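You operate a simulated robot arm through the tools that you are given. There is no shell and no other tool.

The job below is to be done with a simulated robot arm. You get a single attempt, and the scene is never put back.

TASK
Snap a chalk line to the blue mark on the grey sheet, then wind the line in.
Fine: draw the white line end out, set the purple brake, press the purple button once and free the brake again. Where these are worked on the way, their far stop is far enough and under half their travel is too little: purple brake.

The check looks at the end state, three seconds after you hand in, the way a careful person would. Anything else that was tipped, shoved, dropped, spilled or broken makes it a failure. Flat cloth is picked up by pressing the open fingertips on it (5 to 10 N) and closing them slowly along it; thin cloth reads only 2 to 8 mm in the jaws.

THE ROBOT
A 7-joint arm with a two-finger parallel gripper, fixed in place. Base frame: the origin is at the foot of the arm, x ahead of it, y to its left, z up; the work surface is at about z = 90. Units: cm, degrees, N and s.
Its first joint turns from -166.0 to 166.0 degrees. Payload 4.4 kg.
The tool frame sits at the grasp point between the pads (the TCP): z along the fingers, y along the line on which they close. The tips reach 2.3 cm beyond it. The gripper opens to 9.4 cm. The fingers are 3.8 cm wide and 1 cm thick; the gripper's body (5.4 by 9.6 cm) begins 3.9 cm behind the TCP.
Orientation is that of the tool frame in the base frame, as a unit quaternion [x, y, z, w]. With the fingers straight down and closing along the base's y, the tool's x points along the base's -x, its y along +y and its z along -z.

THE INTERFACE
- The arm moves only by the tool move_arm. Its argument "plan" is one flat list of numbers, 7 for each row, row after row: the shift along the tool's x, y, z in mm, then the turn, a rotation vector about the tool's x, y, z in degrees, then the closure, from 0 (fully open) to 1 (shut). In form: [tx, ty, tz, wx, wy, wz, gripper, tx, ty, tz, wx, wy, wz, gripper, ...]. A call has 1 to 20 rows; each row shifts and turns the commanded pose from where the row before left it, along the tool's axes as they then stand. Each row takes 0.2 s and may step no farther than 5 cm and 8.6 degrees from the row before; otherwise, or with a gripper value out of range, the whole call is refused. A pose out of reach is approached as far as the arm can. The call stops where the force on the tool passes 50 N (or 10 N more than at its start, if that is more) or the arm is blocked; 0.2 s more then pass. Each finger travels about 7.2 cm/s and halts on what it meets, pressing with about 43 N; the grip force reading is that of the motor and also rises with nothing between the fingers. The clock runs only during rows and for 0.2 s after the last one: add rows that do not move to give the fingers time. It gives the time, the measured TCP pose, the force on the tool (base axes), the opening and the grip force at its end, in the units of the frame above (readings bear some noise), with the torque about the TCP (base axes, N m) and any sound that the robot's microphone picked up, and new pictures: "views" is both (left out), scene, wrist or none.
- Cameras (640 x 400 px; columns grow to the right, rows downward): "scene" is fixed at [4.99, 49.88, 156.58]; the picture's right is [-0.15, -0.99, 0.00], its down [-0.50, 0.08, -0.86] and it looks along [0.85, -0.13, -0.50] (base axes); focal length 319 px, centre (320, 200). "wrist" rides on the gripper at [8.6, 1.6, -7.4] in the tool frame; the picture's right is [-0.18, 0.98, 0.00], its down [-0.58, -0.11, -0.81] and it looks along [-0.79, -0.15, 0.59] (tool axes); focal length 243 px, centre (320, 200). There is no depth. A picture from a camera that has moved, and an enlarged one, comes with that camera's place and axes in the base frame and with its lens.
- zoom(camera, box): a new picture of the part [left, top, right, bottom] of that camera's present view, enlarged. No time passes.
- hand_in(): hands the job in; it is judged then, once.

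Nothing tells you positions but the pictures and the camera data. Unless the task says otherwise, let go and move clear before handing in.

The tools are called after "Emit:" by a JSON object that holds its "method" and its "body". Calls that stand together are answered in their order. move_arm: Moves the arm, as the interface text tells. Its arguments: {"type":"object","properties":{"plan":{"type":"array"},"views":{"type":"string","enum":["both","scene","wrist","none"]}},"required":["plan"]} The other tools are called the same way: zoom (camera, box) takes an enlarged picture of a part of a camera's view; hand_in () hands the job in.

At the start:

```text
time_s: 0.0
tool_pos: [64.96, 24.07, 127.84]
tool_rot: [-0.001, 1.0, -0.001, 0.0]
ft_force: [-0.1, -0.4, -0.2]
ft_torque: [0.03, 0.03, 0.01]
width: 9.43
finger_force: 0.1
```

scene: 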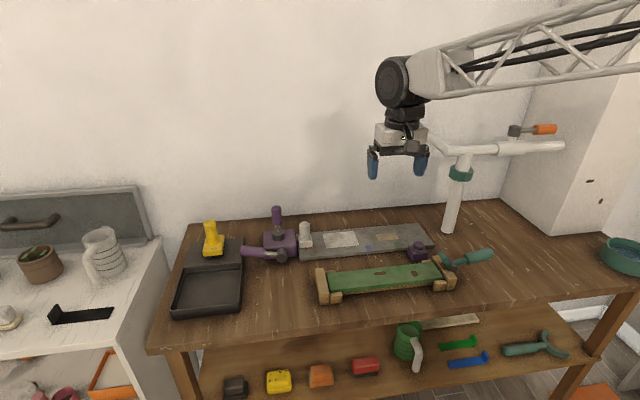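
wrist: 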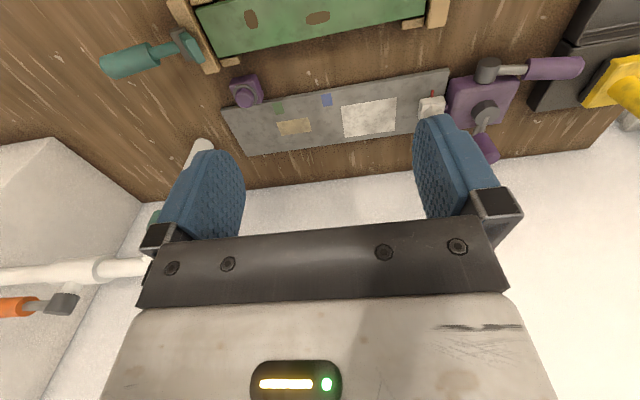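

I see a bench with a grey sheet, a purple box with levers (chalk line reel) and a white end at its right, and a purple button block at the far right of the sheet. First I enlarge the views to understand the parts.

Emit:
{"method": "zoom", "body": {"camera": "scene", "box": [230, 190, 350, 275]}}

Emit:
{"method": "zoom", "body": {"camera": "scene", "box": [330, 200, 500, 310]}}

Emit:
{"method": "zoom", "body": {"camera": "wrist", "box": [400, 40, 640, 190]}}

Emit:
{"method": "zoom", "body": {"camera": "wrist", "box": [200, 50, 440, 200]}}

```text
4.71 times, centred on (290, 232) of scene
camera zoom: at [4.99, 49.88, 156.58], right [-0.15, -0.99, 0.0], down [-0.5, 0.08, -0.86], along [0.85, -0.13, -0.5], focal length 1502 px, centre (461, 47)
```

zoom: 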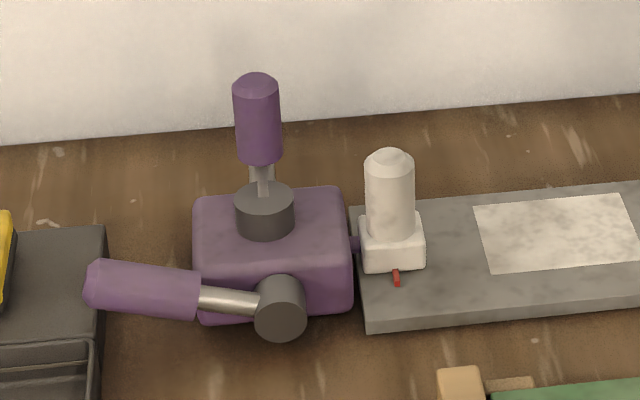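

```text
3.64 times, centred on (415, 255) of scene
camera zoom: at [4.99, 49.88, 156.58], right [-0.15, -0.99, 0.0], down [-0.5, 0.08, -0.86], along [0.85, -0.13, -0.5], focal length 1161 px, centre (-26, 0)
```

zoom: 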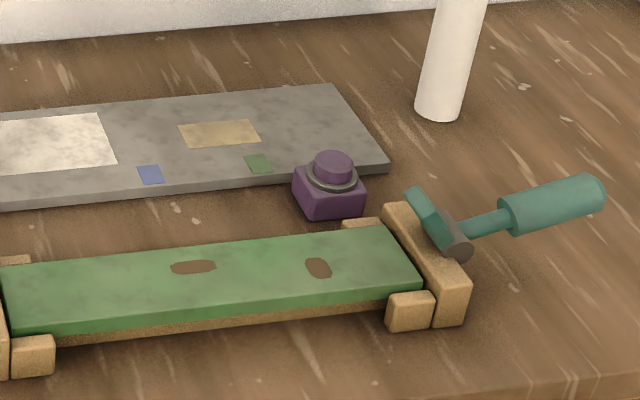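

```text
2.67 times, centred on (520, 115) of wrist
camera zoom: at [56.45, 25.61, 135.26], right [0.18, 0.98, 0.0], down [0.58, -0.11, 0.81], along [0.79, -0.15, -0.59], focal length 647 px, centre (-213, 427)
```

zoom: 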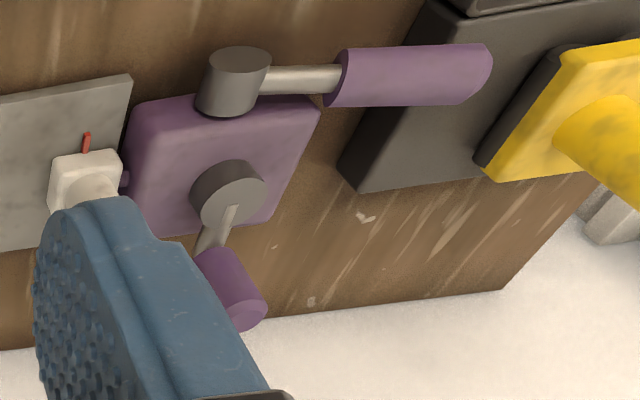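

```text
2.67 times, centred on (320, 125) of wrist
camera zoom: at [56.45, 25.61, 135.26], right [0.18, 0.98, 0.0], down [0.58, -0.11, 0.81], along [0.79, -0.15, -0.59], focal length 647 px, centre (320, 400)
```

zoom: 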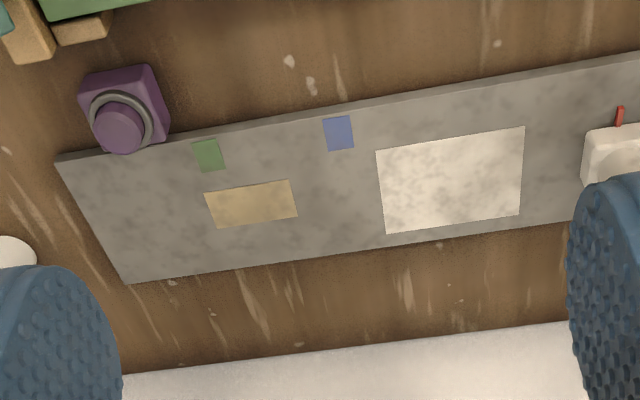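

The purple box carries two handles. A crank with an upright grip sits on top, at about (88, 50.5), and a lever sits on its front face, which I take to be the brake. The white line end is at about (88, 42), the blue mark at about (83, 22) and the purple button at about (77, 8.3, 96). I move the arm closer for a better look.

Emit:
{"method": "move_arm", "body": {"plan": [-15, 30, 18, 0, 0, 0, 0, -15, 30, 18, 0, 0, 0, 0, -15, 30, 18, 0, 0, 0, 0, -15, 30, 18, 0, 0, 0, 0, -15, 30, 18, 0, 0, 0, 0, 0, 0, 0, 0, 0, 0, 0.2]}}

```text
time_s: 1.4
tool_pos: [72.89, 38.71, 118.5]
tool_rot: [0.0, 1.0, 0.0, 0.0]
ft_force: [-0.7, 0.2, -0.5]
ft_torque: [0.01, -0.02, 0.02]
width: 7.53
finger_force: 0.0
camera wrist: at [64.29, 40.46, 125.95], right [0.18, 0.98, 0.0], down [0.58, -0.11, 0.81], along [0.79, -0.15, -0.59], focal length 243 px, centre (320, 200)
```

scene: 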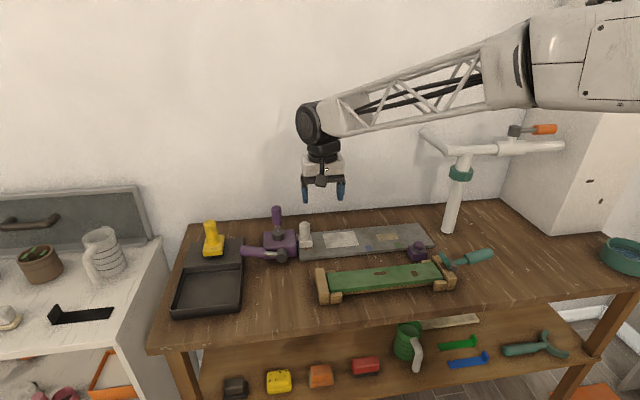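
wrist: 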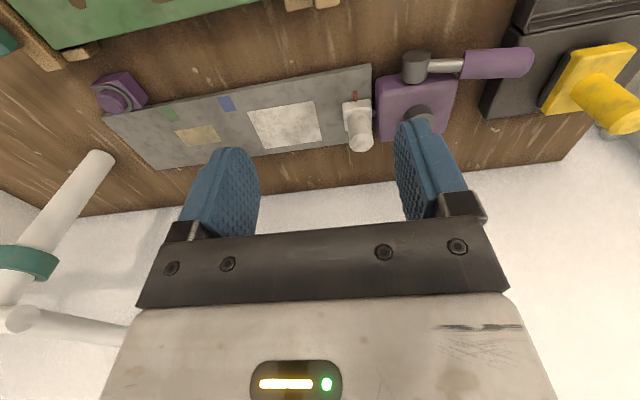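

The knob, reel and marks are visible from here. I enlarge the wrist view to get better positions.

Emit:
{"method": "zoom", "body": {"camera": "wrist", "box": [310, 40, 470, 160]}}

Emit:
{"method": "zoom", "body": {"camera": "wrist", "box": [80, 60, 240, 160]}}

Emit:
{"method": "move_arm", "body": {"plan": [0, 0, 0, 0, 0, 0, 0.2, 0, 0, 0, 0, 0, 0, 0.2], "views": "none"}}

```text
3.33 times, centred on (390, 100) of wrist
camera zoom: at [64.29, 40.46, 125.95], right [0.18, 0.98, 0.0], down [0.58, -0.11, 0.81], along [0.79, -0.15, -0.59], focal length 809 px, centre (87, 533)
```

zoom: 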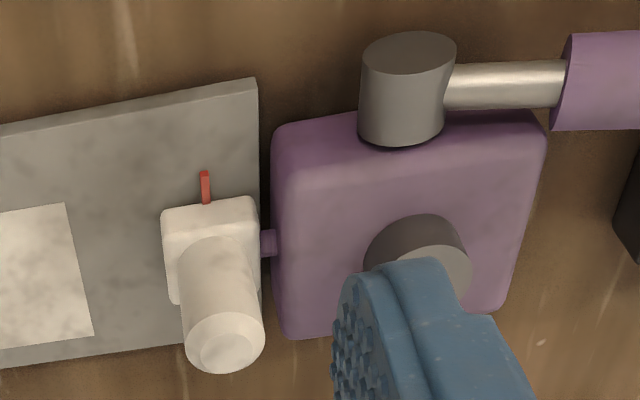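

```text
4.00 times, centred on (160, 110) of wrist
camera zoom: at [64.29, 40.46, 125.95], right [0.18, 0.98, 0.0], down [0.58, -0.11, 0.81], along [0.79, -0.15, -0.59], focal length 970 px, centre (960, 560)
```

zoom: 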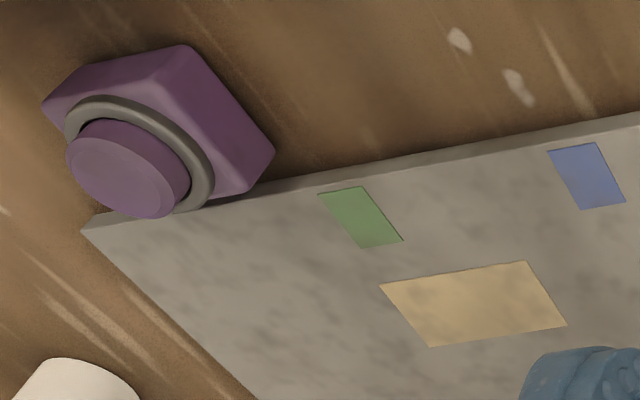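

```text
time_s: 2.0
tool_pos: [72.8, 38.69, 118.6]
tool_rot: [0.0, 1.0, -0.001, 0.0]
ft_force: [-0.1, 0.6, 0.0]
ft_torque: [0.04, -0.01, 0.04]
width: 7.53
finger_force: 0.0
```

The white knob's top is at about (88.0, 42.0, 99.4) and its base stands on the sheet. I go above the knob with the fingers closing along y, then check the alignment.

Emit:
{"method": "move_arm", "body": {"plan": [-30, 6, 25, 0, 0, 0, 0.3, -30, 6, 25, 0, 0, 0, 0.36, -30, 6, 25, 0, 0, 0, 0.36, -30, 6, 25, 0, 0, 0, 0.36, -30, 8, 25, 0, 0, 0, 0.36, 0, 0, 0, 0, 0, 0, 0.36]}}

```text
time_s: 3.4
tool_pos: [87.28, 42.22, 106.51]
tool_rot: [-0.001, 1.0, 0.0, 0.0]
ft_force: [-0.5, 0.9, 0.0]
ft_torque: [-0.01, 0.01, -0.01]
width: 6.02
finger_force: 0.1
camera wrist: at [78.69, 43.8, 113.92], right [0.18, 0.98, 0.0], down [0.58, -0.11, 0.81], along [0.79, -0.15, -0.59], focal length 243 px, centre (320, 200)
```

scene: 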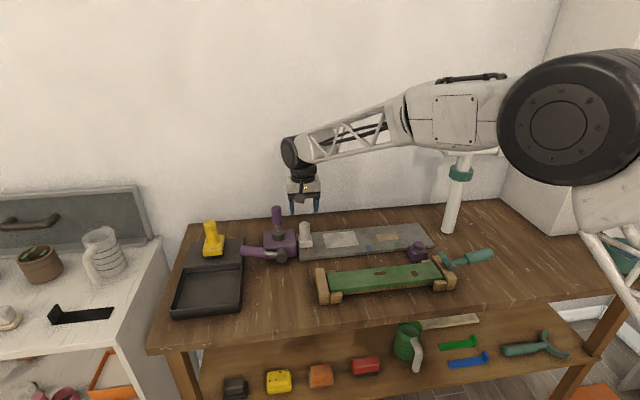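
wrist: 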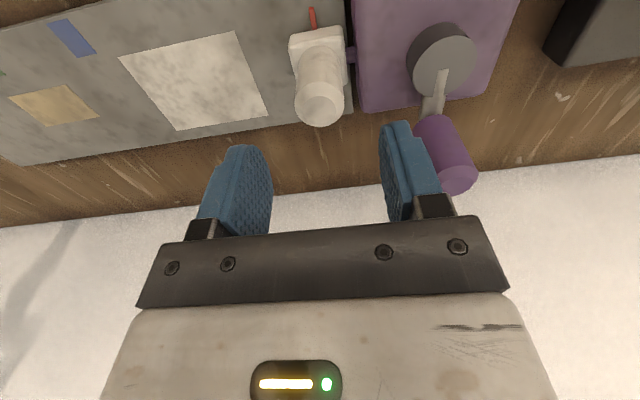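

The knob's top centre reads about (87.6, 42.1), just ahead of the tool. I descend with the tips staying above the box top and close on the knob.

Emit:
{"method": "move_arm", "body": {"plan": [-4, -1, 22, 0, 0, 0, 0.36, 0, 0, 22, 0, 0, 0, 0.36, 0, 0, 22, 0, 0, 0, 0.36, 0, 0, 18, 0, 0, 0, 0.36, 0, 0, 0, 0, 0, 0, 0.36]}}

```text
time_s: 4.6
tool_pos: [87.89, 41.94, 97.88]
tool_rot: [0.0, 1.0, 0.0, 0.0]
ft_force: [-0.8, 0.3, -0.7]
ft_torque: [-0.01, -0.02, 0.01]
width: 6.04
finger_force: 0.2
camera wrist: at [79.27, 43.63, 105.36], right [0.18, 0.98, 0.0], down [0.58, -0.11, 0.81], along [0.79, -0.15, -0.59], focal length 243 px, centre (320, 200)
```

scene: 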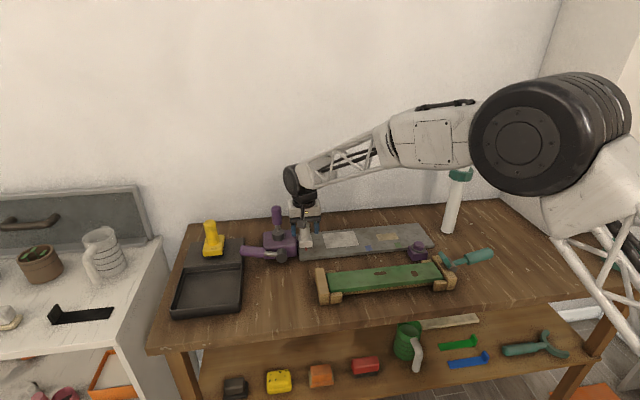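
wrist: 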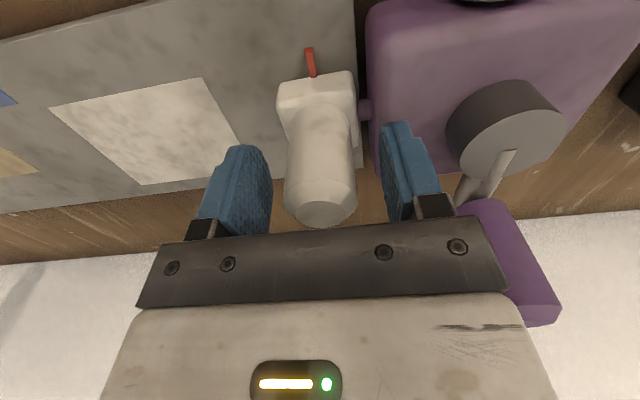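

The knob stands centred between the fingers. I close on it.

Emit:
{"method": "move_arm", "body": {"plan": [0, 2, 0, 0, 0, 0, 0.5, 0, 0, 0, 0, 0, 0, 0.6, 0, 0, 0, 0, 0, 0, 0.7, 0, 0, 0, 0, 0, 0, 0.75, 0, 0, 0, 0, 0, 0, 0.75]}}

```text
time_s: 5.8
tool_pos: [87.98, 42.11, 97.88]
tool_rot: [0.001, 1.0, 0.0, 0.0]
ft_force: [-2.3, -29.6, 2.8]
ft_torque: [0.03, 0.35, -0.12]
width: 3.65
finger_force: 14.2
camera wrist: at [79.29, 43.81, 105.35], right [0.18, 0.98, 0.0], down [0.58, -0.11, 0.81], along [0.79, -0.15, -0.59], focal length 243 px, centre (320, 200)
```

scene: 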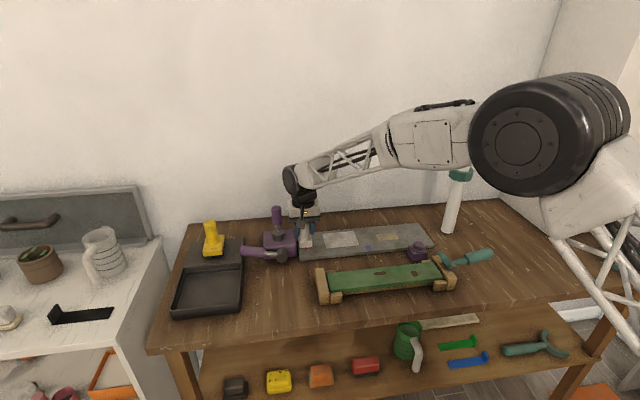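
wrist: 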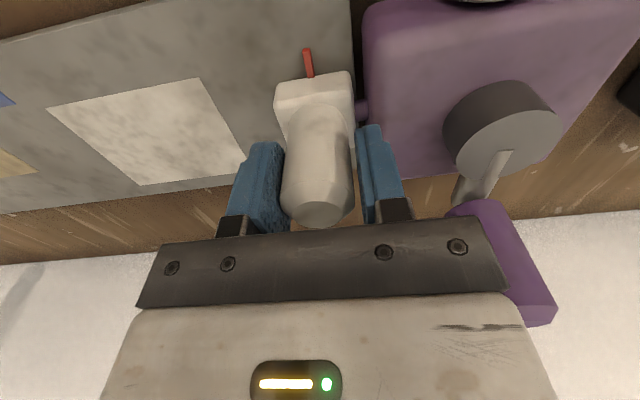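

The knob is held, with some sideways preload towards its home stop. I start drawing it out slowly along −y and watch the forces.

Emit:
{"method": "move_arm", "body": {"plan": [0, -3, 0, 0, 0, 0, 0.75, 0, -3, 0, 0, 0, 0, 0.75, 0, -6, 0, 0, 0, 0, 0.75, 0, -8, 0, 0, 0, 0, 0.75, 0, -8, 0, 0, 0, 0, 0.75]}}

```text
time_s: 7.0
tool_pos: [87.92, 39.44, 97.96]
tool_rot: [0.0, 1.0, 0.0, 0.0]
ft_force: [-21.0, 1.6, 1.8]
ft_torque: [-0.58, 1.09, -0.03]
width: 3.36
finger_force: 44.8
camera wrist: at [79.29, 41.13, 105.36], right [0.18, 0.98, 0.0], down [0.58, -0.11, 0.81], along [0.79, -0.15, -0.59], focal length 243 px, centre (320, 200)
```

scene: 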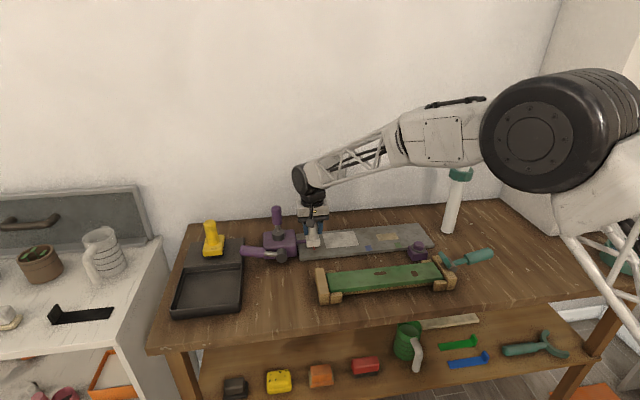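
wrist: 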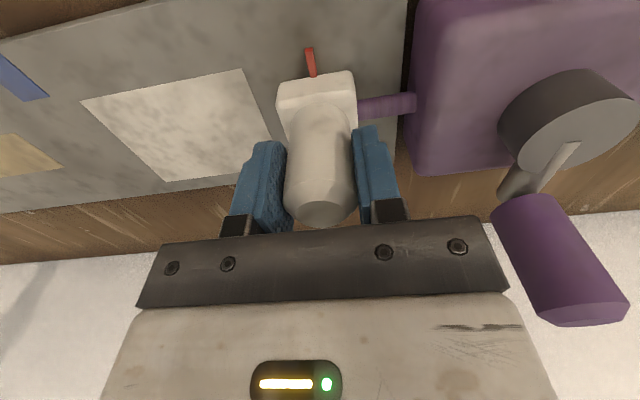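

The line end slides out, with some sideways force in x that I relieve while continuing to pull.

Emit:
{"method": "move_arm", "body": {"plan": [2, -8, 0, 0, 0, 0, 0.75, 1, -8, 0, 0, 0, 0, 0.75, 0, -8, 0, 0, 0, 0, 0.75, 0, -8, 0, 0, 0, 0, 0.75, 0, -8, 0, 0, 0, 0, 0.75]}}

```text
time_s: 8.2
tool_pos: [87.75, 35.54, 97.94]
tool_rot: [0.0, 1.0, 0.0, 0.001]
ft_force: [32.3, 2.0, -7.3]
ft_torque: [-0.71, 0.01, -0.03]
width: 3.38
finger_force: 45.3
camera wrist: at [79.14, 37.19, 105.4], right [0.18, 0.98, 0.0], down [0.58, -0.11, 0.81], along [0.79, -0.15, -0.59], focal length 243 px, centre (320, 200)
```

scene: 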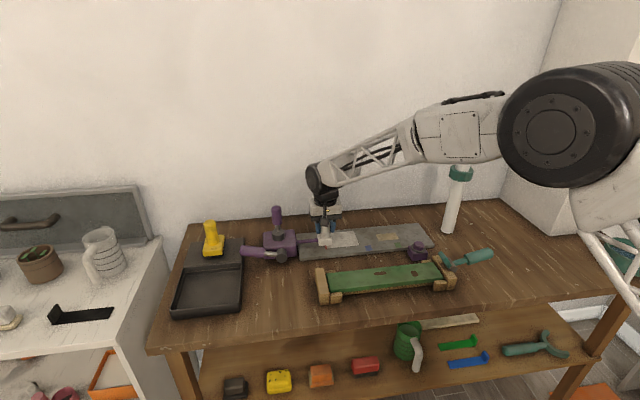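
wrist: 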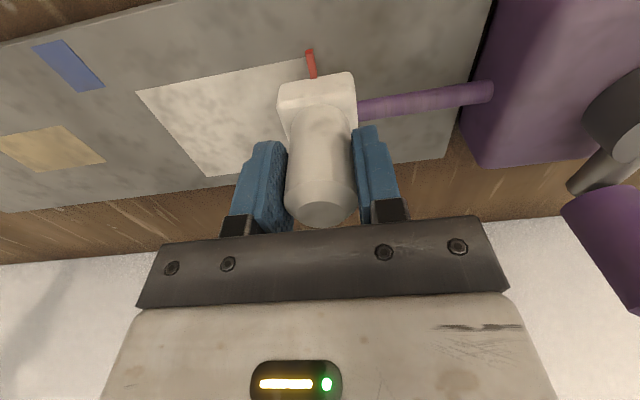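

The side force has reversed, so I give back about 2 mm in x and keep pulling in −y.

Emit:
{"method": "move_arm", "body": {"plan": [-1.7, -4, 0, 0, 0, 0, 0.75, 0, -9, 0, 0, 0, 0, 0.75, 0, -9, 0, 0, 0, 0, 0.75, 0, -9, 0, 0, 0, 0, 0.75, 0, -9, 0, 0, 0, 0, 0.75], "views": "wrist"}}

```text
time_s: 9.4
tool_pos: [87.58, 31.58, 98.04]
tool_rot: [0.001, 1.0, 0.0, 0.0]
ft_force: [15.0, 2.5, -6.2]
ft_torque: [-0.48, 0.47, -0.26]
width: 3.35
finger_force: 45.0
camera wrist: at [79.15, 33.17, 105.42], right [0.19, 0.98, 0.0], down [0.58, -0.11, 0.81], along [0.79, -0.15, -0.59], focal length 243 px, centre (320, 200)
```

wrist: 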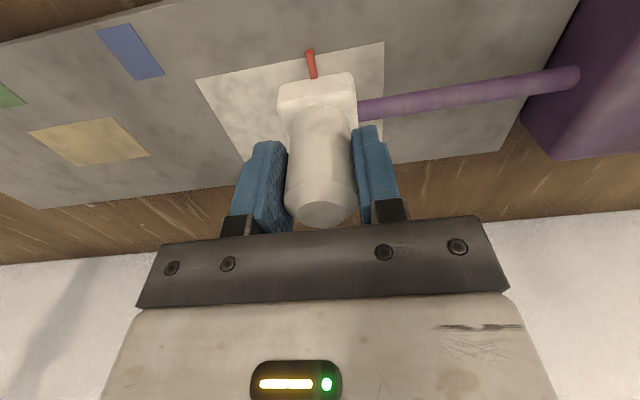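

The side force is smaller now, so I continue with a slight x correction.

Emit:
{"method": "move_arm", "body": {"plan": [-0.8, -9, 0, 0, 0, 0, 0.75, 0, -9, 0, 0, 0, 0, 0.75, 0, -9, 0, 0, 0, 0, 0.75, 0, -9, 0, 0, 0, 0, 0.75, 0, -9, 0, 0, 0, 0, 0.75], "views": "wrist"}}

```text
time_s: 10.6
tool_pos: [87.82, 26.85, 98.09]
tool_rot: [0.0, 1.0, 0.001, 0.0]
ft_force: [-30.8, 2.4, 4.8]
ft_torque: [-0.62, 0.51, 0.08]
width: 3.37
finger_force: 44.8
camera wrist: at [79.26, 28.52, 105.41], right [0.18, 0.98, 0.0], down [0.58, -0.11, 0.81], along [0.79, -0.15, -0.59], focal length 243 px, centre (320, 200)
```

wrist: 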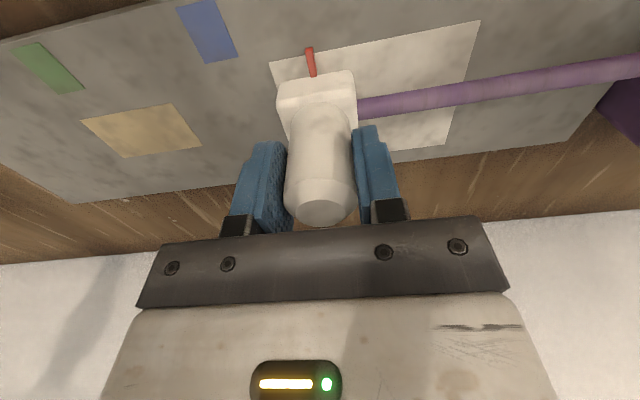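

The pointer is about 4.8 cm from the blue mark's centre. I relieve the x force and close most of that distance.

Emit:
{"method": "move_arm", "body": {"plan": [1.7, -5, 0, 0, 0, 0, 0.75, 0, -9, 0, 0, 0, 0, 0.75, 0, -9, 0, 0, 0, 0, 0.75, 0, -9, 0, 0, 0, 0, 0.75, 0, -8, 0, 0, 0, 0, 0.75, 0, -3, 0, 0, 0, 0, 0.75, 0, 0, 0, 0, 0, 0, 0.75]}}

Emit:
{"method": "zoom", "body": {"camera": "wrist", "box": [240, 0, 400, 100]}}

```text
time_s: 12.2
tool_pos: [87.85, 22.63, 97.97]
tool_rot: [-0.001, 1.0, 0.0, 0.001]
ft_force: [18.4, 1.1, 8.4]
ft_torque: [-0.61, -0.46, -0.05]
width: 3.36
finger_force: 45.2
camera wrist: at [79.25, 24.28, 105.4], right [0.18, 0.98, 0.0], down [0.58, -0.11, 0.81], along [0.79, -0.15, -0.59], focal length 243 px, centre (320, 200)
```

scene: 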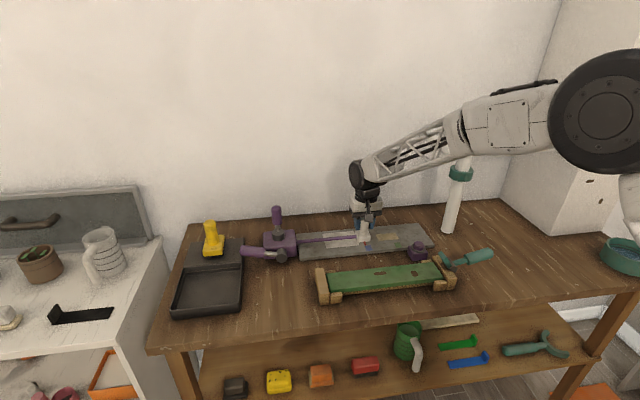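
wrist: 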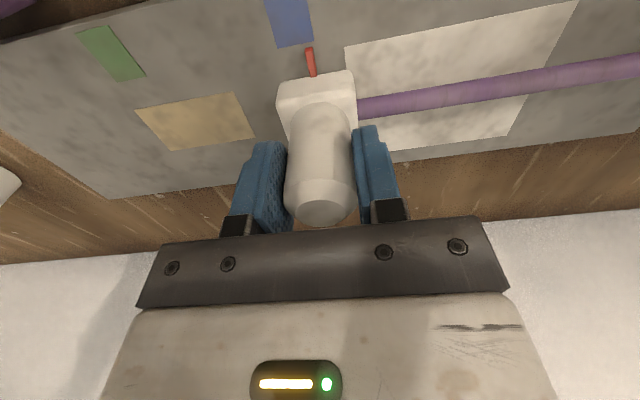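

```text
4.00 times, centred on (320, 50) of wrist
camera zoom: at [79.25, 24.28, 105.4], right [0.18, 0.98, 0.0], down [0.58, -0.11, 0.81], along [0.79, -0.15, -0.59], focal length 970 px, centre (320, 800)
```

zoom: 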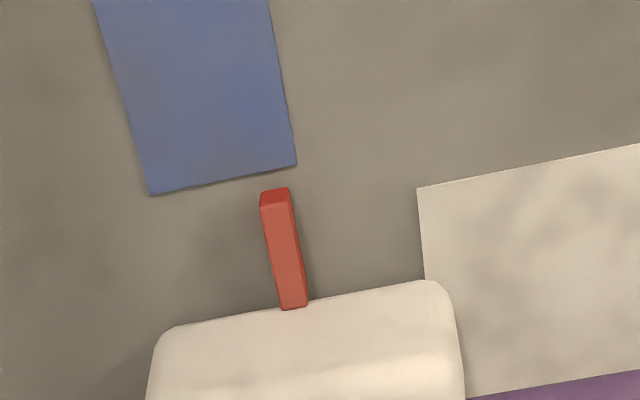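

The pointer tip is about 6.5 mm to the +y side of the blue mark's centre. I make the final adjustment and relieve the x force.

Emit:
{"method": "move_arm", "body": {"plan": [-0.5, -3.2, 0, 0, 0, 0, 0.75, -0.4, -3.2, 0, 0, 0, 0, 0.75, 0, 0, 0, 0, 0, 0, 0.75, 0, 0, 0, 0, 0, 0, 0.75]}}

Emit:
{"method": "zoom", "body": {"camera": "wrist", "box": [240, 0, 400, 100]}}

```text
time_s: 13.2
tool_pos: [87.88, 22.07, 98.12]
tool_rot: [-0.001, 1.0, 0.001, 0.0]
ft_force: [-9.1, 0.5, 22.7]
ft_torque: [-0.59, 0.49, 0.02]
width: 3.35
finger_force: 45.1
camera wrist: at [79.26, 23.77, 105.41], right [0.18, 0.98, 0.0], down [0.58, -0.11, 0.81], along [0.79, -0.15, -0.59], focal length 243 px, centre (320, 200)
```

scene: 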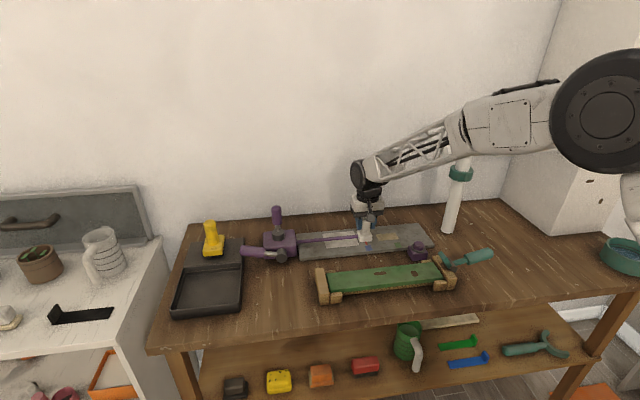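
wrist: 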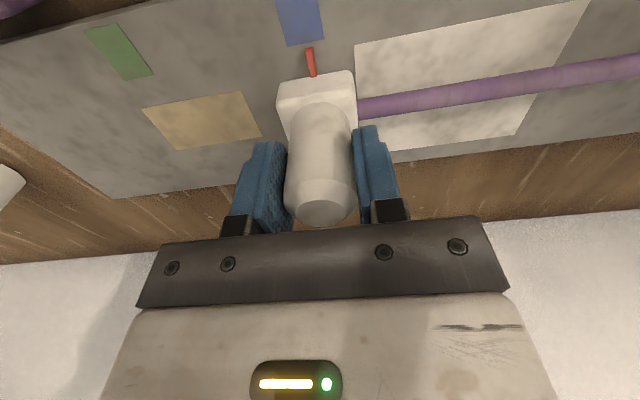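

```text
4.00 times, centred on (320, 50) of wrist
camera zoom: at [79.26, 23.77, 105.41], right [0.18, 0.98, 0.0], down [0.58, -0.11, 0.81], along [0.79, -0.15, -0.59], focal length 970 px, centre (320, 800)
```

zoom: 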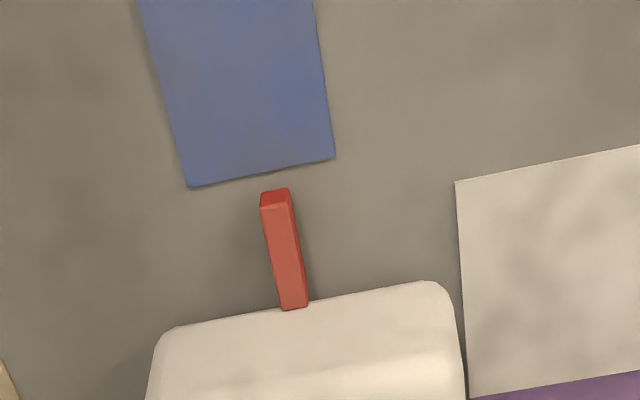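

The pointer is now within about 1.5 mm of the mark's centre. I make one last nudge and then release slowly.

Emit:
{"method": "move_arm", "body": {"plan": [0.3, -1.5, -0.8, 0, 0, 0, 0.75, 0, 0, 0, 0, 0, 0, 0.75, 0, 0, 0, 0, 0, 0, 0.65, 0, 0, 0, 0, 0, 0, 0.6, 0, 0, 0, 0, 0, 0, 0.5, 0, 0, 0, 0, 0, 0, 0.36, 0, 0, 0, 0, 0, 0, 0.36], "views": "wrist"}}

Emit:
{"method": "zoom", "body": {"camera": "wrist", "box": [240, 0, 400, 100]}}

```text
time_s: 14.8
tool_pos: [87.81, 21.95, 97.98]
tool_rot: [0.0, 1.0, 0.0, 0.0]
ft_force: [-0.8, 0.3, -0.4]
ft_torque: [0.0, 0.02, 0.01]
width: 6.02
finger_force: 0.0
camera wrist: at [79.2, 23.62, 105.5], right [0.18, 0.98, 0.0], down [0.58, -0.11, 0.81], along [0.79, -0.15, -0.59], focal length 243 px, centre (320, 200)
```

wrist: 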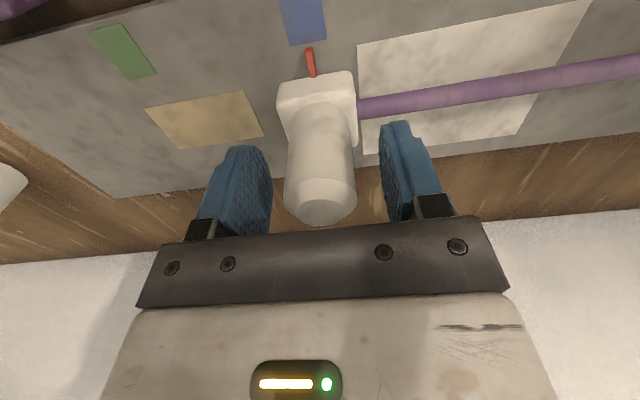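

```text
4.00 times, centred on (320, 50) of wrist
camera zoom: at [79.2, 23.62, 105.5], right [0.18, 0.98, 0.0], down [0.58, -0.11, 0.81], along [0.79, -0.15, -0.59], focal length 970 px, centre (320, 800)
```

zoom: 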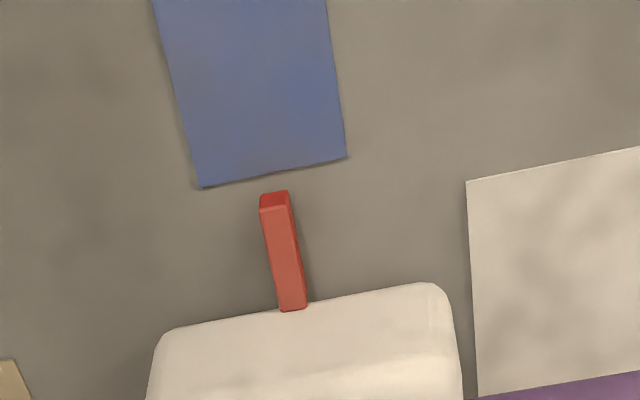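

The pointer is now centred on the blue mark and the knob is released. I lift clear and move towards the brake lever to look at it closely.

Emit:
{"method": "move_arm", "body": {"plan": [0, 0, -20, 0, 0, 0, 0.3, 0, 0, -40, 0, 0, 0, 0.2, 0, 0, -45, 0, 0, 0, 0.1, 20, 35, -5, 0, 0, 0, 0, 20, 35, -5, 0, 0, 0, 0, 20, 35, 0, 0, 0, 0, 0, 20, 35, 0, 0, 0, 0, 0, 20, 35, 0, 0, 0, 0, 0, 20, 35, 0, 0, 0, 0, 0, 20, 35, 0, 0, 0, 0, 0, 20, 35, 0, 0, 0, 0, 0, 0, 20, 0, 0, 0, 0, 0, 0, 0, 0, 0, 0, 0, 0]}}

Emit:
{"method": "zoom", "body": {"camera": "wrist", "box": [240, 0, 480, 150]}}

Emit:
{"method": "zoom", "body": {"camera": "scene", "box": [160, 190, 340, 310]}}

```text
time_s: 17.6
tool_pos: [71.48, 51.94, 109.58]
tool_rot: [0.0, 1.0, 0.0, 0.0]
ft_force: [0.4, -0.4, 0.0]
ft_torque: [0.01, 0.0, -0.01]
width: 9.41
finger_force: 0.1
camera wrist: at [62.94, 53.56, 117.04], right [0.18, 0.98, 0.0], down [0.58, -0.11, 0.81], along [0.79, -0.15, -0.59], focal length 243 px, centre (320, 200)
```

scene: 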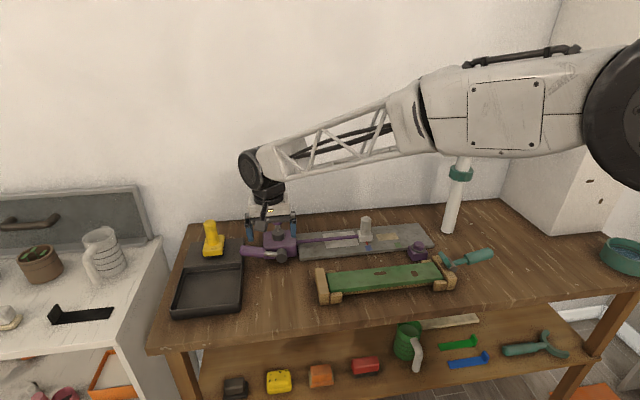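
wrist: 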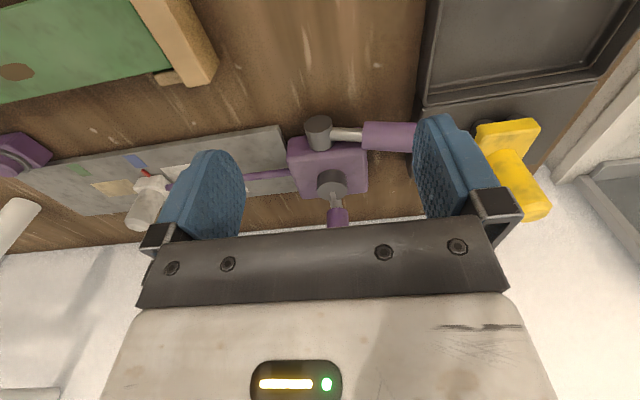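

```text
2.67 times, centred on (360, 75) of wrist
camera zoom: at [62.94, 53.56, 117.04], right [0.18, 0.98, 0.0], down [0.58, -0.11, 0.81], along [0.79, -0.15, -0.59], focal length 647 px, centre (213, 533)
```

zoom: 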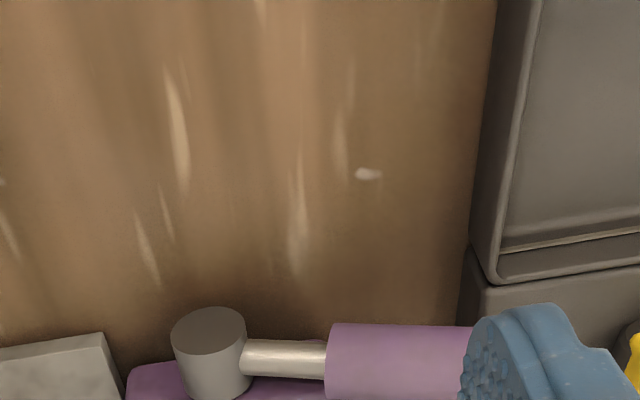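

```text
3.33 times, centred on (250, 250) of scene
camera zoom: at [4.99, 49.88, 156.58], right [-0.15, -0.99, 0.0], down [-0.5, 0.08, -0.86], along [0.85, -0.13, -0.5], focal length 1064 px, centre (553, 33)
```

zoom: 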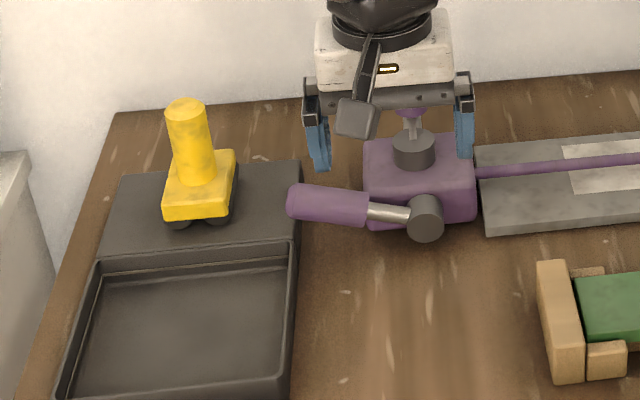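

I go a little higher so the fingers don't hide the lever.

Emit:
{"method": "move_arm", "body": {"plan": [0, 0, -40, 0, 0, 0, 0, 0, 0, -40, 0, 0, 0, 0, 0, 0, 0, 0, 0, 0, 0], "views": "wrist"}}

Emit:
{"method": "zoom", "body": {"camera": "wrist", "box": [270, 40, 510, 190]}}

```text
time_s: 18.4
tool_pos: [71.53, 52.14, 117.65]
tool_rot: [0.0, 1.0, 0.0, 0.0]
ft_force: [-1.2, 0.0, 0.4]
ft_torque: [0.04, -0.03, 0.02]
width: 9.41
finger_force: 0.0
camera wrist: at [62.87, 53.76, 125.01], right [0.18, 0.98, 0.0], down [0.58, -0.11, 0.81], along [0.79, -0.15, -0.59], focal length 243 px, centre (320, 200)
```

wrist: 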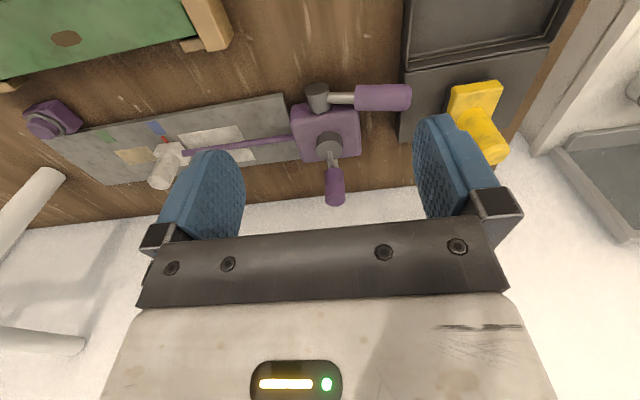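

```text
2.67 times, centred on (390, 115) of wrist
camera zoom: at [62.87, 53.76, 125.01], right [0.18, 0.98, 0.0], down [0.58, -0.11, 0.81], along [0.79, -0.15, -0.59], focal length 647 px, centre (133, 427)
```

zoom: 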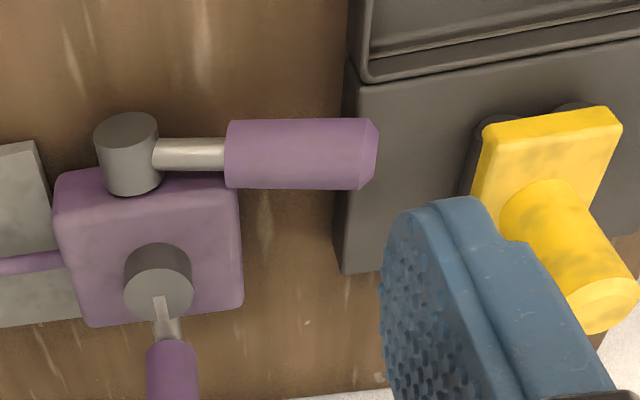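

The lever grip runs from about (81.3, 55.0, 95.0) to (81.3, 61.7, 96.6), pivoting about the hub at (y 50, z 93.5). I turn the tool by −90° so the fingers close along x, parallel to the lever's pivot axis, while I'm still high above the bench.

Emit:
{"method": "move_arm", "body": {"plan": [0, 0, 0, 0, 0, -8.2, 0, 0, 0, 0, 0, 0, -8.2, 0, 0, 0, 0, 0, 0, -8.2, 0, 0, 0, 0, 0, 0, -8.2, 0, 0, 0, 0, 0, 0, -8.2, 0, 0, 0, 0, 0, 0, -8.2, 0, 0, 0, 0, 0, 0, -8.2, 0, 0, 0, 0, 0, 0, -8.2, 0, 0, 0, 0, 0, 0, -8.2, 0, 0, 0, 0, 0, 0, -8.2, 0, 0, 0, 0, 0, 0, -8.0, 0, 0, 0, 0, 0, 0, 0, 0]}}

```text
time_s: 21.0
tool_pos: [71.93, 51.87, 117.53]
tool_rot: [0.708, -0.706, 0.0, 0.0]
ft_force: [-0.5, 0.8, 0.0]
ft_torque: [0.0, 0.0, 0.02]
width: 9.38
finger_force: 0.1
camera wrist: at [70.29, 43.3, 124.96], right [-0.98, 0.18, 0.0], down [0.11, 0.58, 0.81], along [0.15, 0.79, -0.59], focal length 243 px, centre (320, 200)
```

scene: 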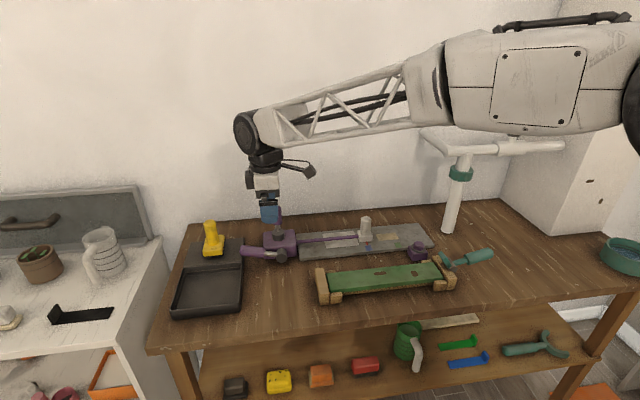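
wrist: 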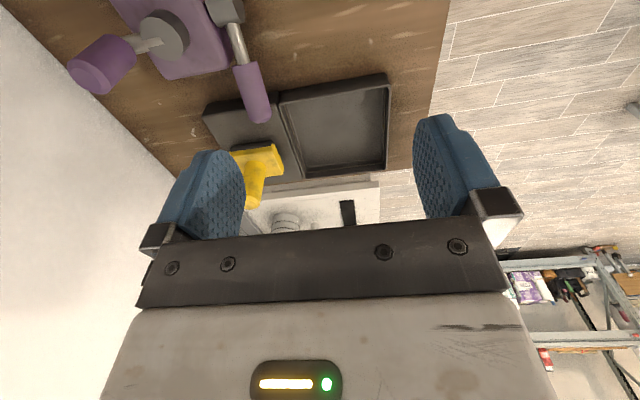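

The turn worked. Now I tilt 15° so the fingers stand square to the lever, then move to a pre-grasp 8 cm above the grip.

Emit:
{"method": "move_arm", "body": {"plan": [0, 0, 0, 0, -7.5, 0, 0.2, 0, 0, 0, 0, -7.5, 0, 0.4, -2, -23.4, 36.5, 0, 0, 0, 0.4, -2, -23.4, 36.5, 0, 0, 0, 0.4, -2, -23.4, 36.5, 0, 0, 0, 0.4, -2, -23.4, 36.5, 0, 0, 0, 0.4, 0, 0, 0, 0, 0, 0, 0.4]}}

Emit:
{"method": "zoom", "body": {"camera": "wrist", "box": [200, 0, 440, 150]}}

```text
time_s: 22.6
tool_pos: [80.8, 56.8, 103.77]
tool_rot: [-0.701, 0.701, 0.092, 0.092]
ft_force: [0.1, 0.0, 0.0]
ft_torque: [0.01, -0.01, 0.05]
width: 5.64
finger_force: 0.0
camera wrist: at [79.23, 46.5, 108.68], right [-0.98, 0.18, 0.05], down [0.11, 0.35, 0.93], along [0.15, 0.92, -0.37], focal length 243 px, centre (320, 200)
```

scene: 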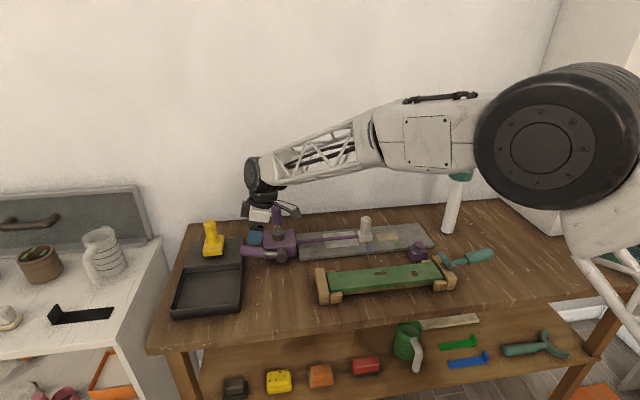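
wrist: 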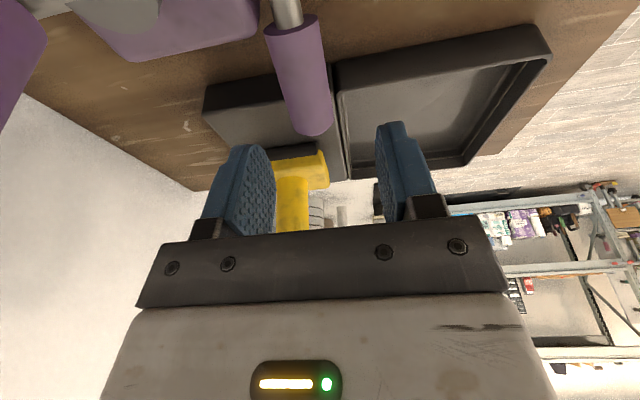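

```text
2.67 times, centred on (320, 75) of wrist
camera zoom: at [79.23, 46.5, 108.68], right [-0.98, 0.18, 0.05], down [0.11, 0.35, 0.93], along [0.15, 0.92, -0.37], focal length 647 px, centre (320, 533)
```

zoom: 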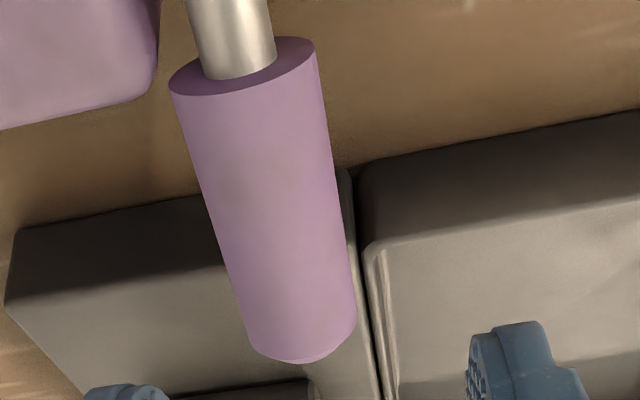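

The lever axis looks to be at x ≈ 81.6. I descend over the grip.

Emit:
{"method": "move_arm", "body": {"plan": [1, -2, 20, 0, 0, 0, 0.4, 1, -2, 20, 0, 0, 0, 0.4, 1, -2, 20, 0, 0, 0, 0.4, 1, -2, 18, 0, 0, 0, 0.4, 0, 0, 0, 0, 0, 0, 0.4]}}

```text
time_s: 23.8
tool_pos: [81.91, 58.05, 96.1]
tool_rot: [-0.701, 0.701, 0.091, 0.092]
ft_force: [0.4, 0.1, 0.4]
ft_torque: [0.03, 0.02, 0.0]
width: 5.62
finger_force: 0.0
camera wrist: at [80.35, 47.79, 100.99], right [-0.98, 0.18, 0.05], down [0.11, 0.35, 0.93], along [0.15, 0.92, -0.37], focal length 243 px, centre (320, 200)
```

scene: 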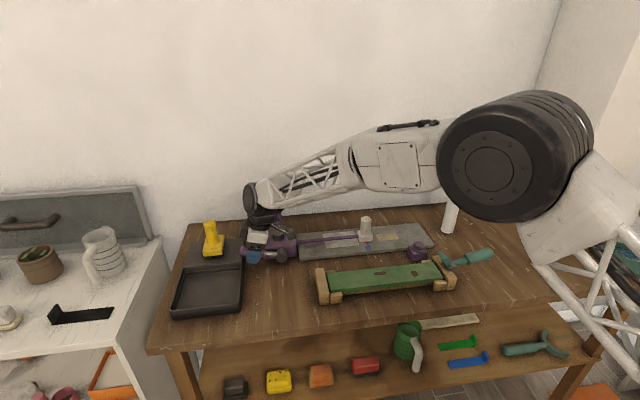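
wrist: 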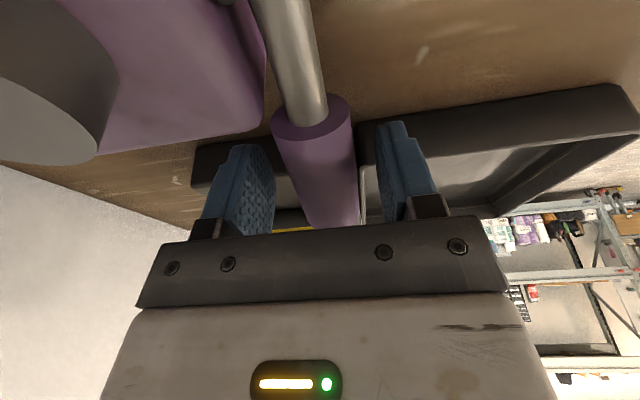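

The grip lies between the fingers. I shift about 6 mm towards its end and close on it.

Emit:
{"method": "move_arm", "body": {"plan": [-6, 0, 0, 0, 0, 0, 0.4, 0, 0, 0, 0, 0, 0, 0.55, 0, 0, 0, 0, 0, 0, 0.65, 0, 0, 0, 0, 0, 0, 0.72, 0, 0, 0, 0, 0, 0, 0.75, 0, 0, 0, 0, 0, 0, 0.75]}}

```text
time_s: 25.2
tool_pos: [81.98, 58.6, 96.12]
tool_rot: [-0.701, 0.701, 0.092, 0.092]
ft_force: [-23.1, -5.2, -0.3]
ft_torque: [-0.02, 0.16, 0.09]
width: 3.38
finger_force: 11.2
camera wrist: at [80.33, 48.37, 101.06], right [-0.98, 0.18, 0.05], down [0.11, 0.35, 0.93], along [0.15, 0.92, -0.37], focal length 243 px, centre (320, 200)
```

scene: 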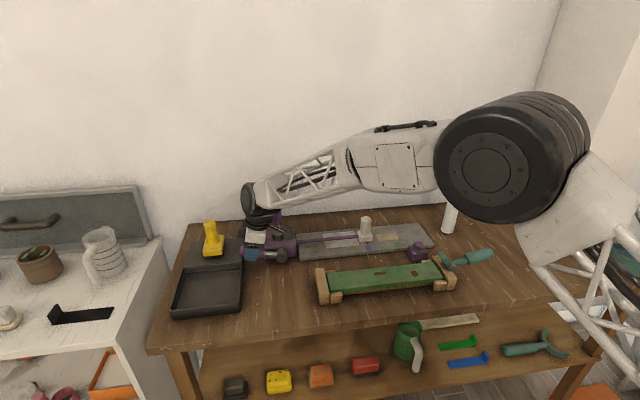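
wrist: 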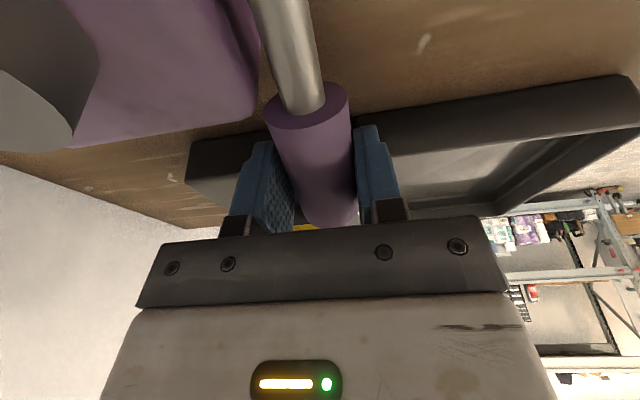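

The grip is held, with a small x preload to relieve. I start lifting the lever along its arc.

Emit:
{"method": "move_arm", "body": {"plan": [0, 1.3, 0, 0, 0, 0, 0.72, 0.9, 0, -8.1, 0, 0, 0, 0.72, 2, 0, -9.3, 0, 0, 0, 0.72, 3, 0, -9.1, 0, 0, 0, 0.72, 0, 0, 0, 0, 0, 0, 0.72]}}

```text
time_s: 26.4
tool_pos: [81.8, 57.52, 98.72]
tool_rot: [-0.701, 0.701, 0.092, 0.092]
ft_force: [-12.8, 5.2, -5.0]
ft_torque: [0.16, 0.03, 0.03]
width: 3.25
finger_force: 5.7
camera wrist: at [80.23, 47.17, 103.58], right [-0.98, 0.18, 0.05], down [0.11, 0.35, 0.93], along [0.15, 0.92, -0.37], focal length 243 px, centre (320, 200)
```

scene: 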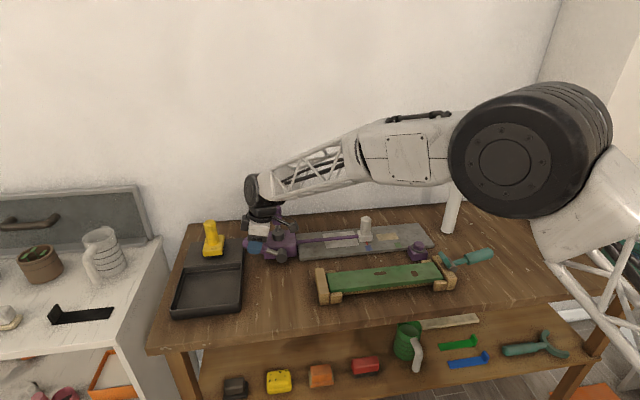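
wrist: 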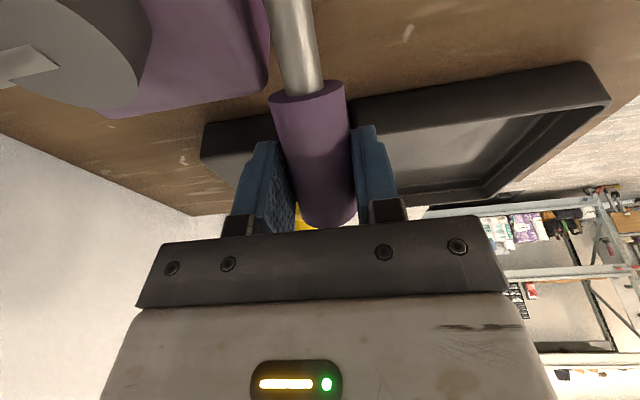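

The lever follows with low force. I continue along the arc.

Emit:
{"method": "move_arm", "body": {"plan": [3.9, 0.7, -8.7, 0, 0, 0, 0.73, 4.8, 0, -8.3, 0, 0, 0, 0.73, 5.6, 0, -7.7, 0, 0, 0, 0.73, 6.4, 0, -7.1, 0, 0, 0, 0.73, 7.1, 0, -6.4, 0, 0, 0, 0.73, 0, 0, 0, 0, 0, 0, 0.73]}}

```text
time_s: 27.8
tool_pos: [81.77, 53.65, 101.65]
tool_rot: [-0.701, 0.701, 0.091, 0.093]
ft_force: [20.1, 2.3, 2.0]
ft_torque: [0.06, 0.43, -0.74]
width: 3.14
finger_force: 44.9
camera wrist: at [80.2, 43.48, 106.51], right [-0.98, 0.18, 0.05], down [0.11, 0.35, 0.93], along [0.15, 0.92, -0.37], focal length 243 px, centre (320, 200)
```

scene: 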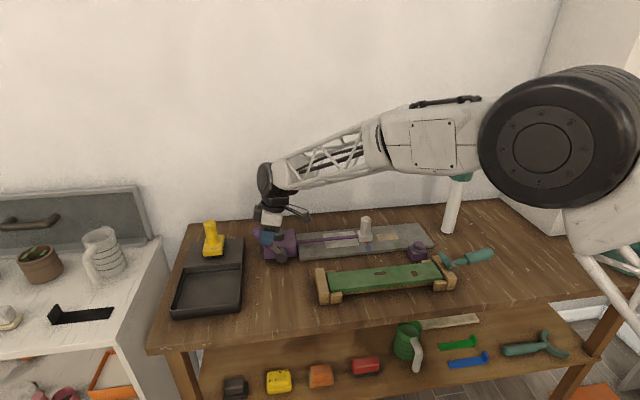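
wrist: 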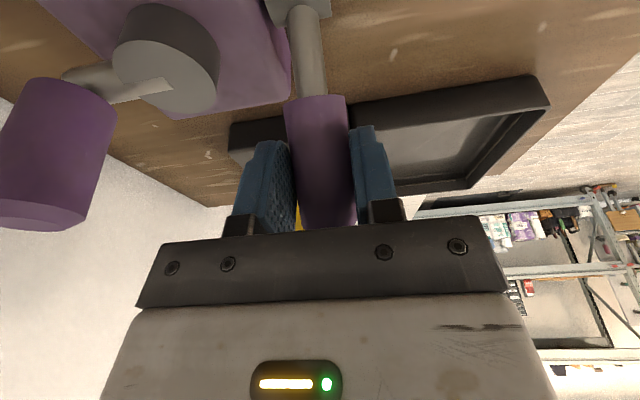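

The lever is at about 66° with no stop reached yet. I continue in smaller steps and watch for the far stop.

Emit:
{"method": "move_arm", "body": {"plan": [7.7, -0.9, -5.6, 0, 0, 0, 0.73, 8.2, 0, -4.8, 0, 0, 0, 0.73, 8.8, 0, -3.9, 0, 0, 0, 0.73, 0, 0, 0, 0, 0, 0, 0.73]}}

```text
time_s: 28.6
tool_pos: [81.74, 51.66, 102.33]
tool_rot: [0.701, -0.701, -0.092, -0.094]
ft_force: [10.9, 22.5, -4.8]
ft_torque: [-0.34, 0.72, -0.3]
width: 3.12
finger_force: 45.0
stopped in row 3: the force on the tool passed its limit at 70 N (the readings are from after the stop); the commanded pose is now the measured one
camera wrist: at [80.2, 41.51, 107.29], right [-0.98, 0.18, 0.04], down [0.11, 0.35, 0.93], along [0.15, 0.92, -0.36], focal length 243 px, centre (320, 200)
```

scene: 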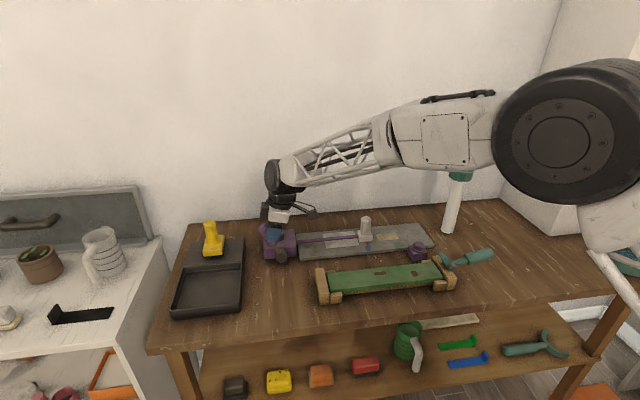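
wrist: 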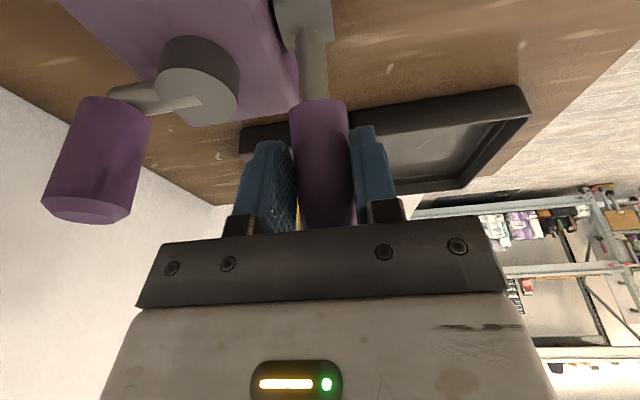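

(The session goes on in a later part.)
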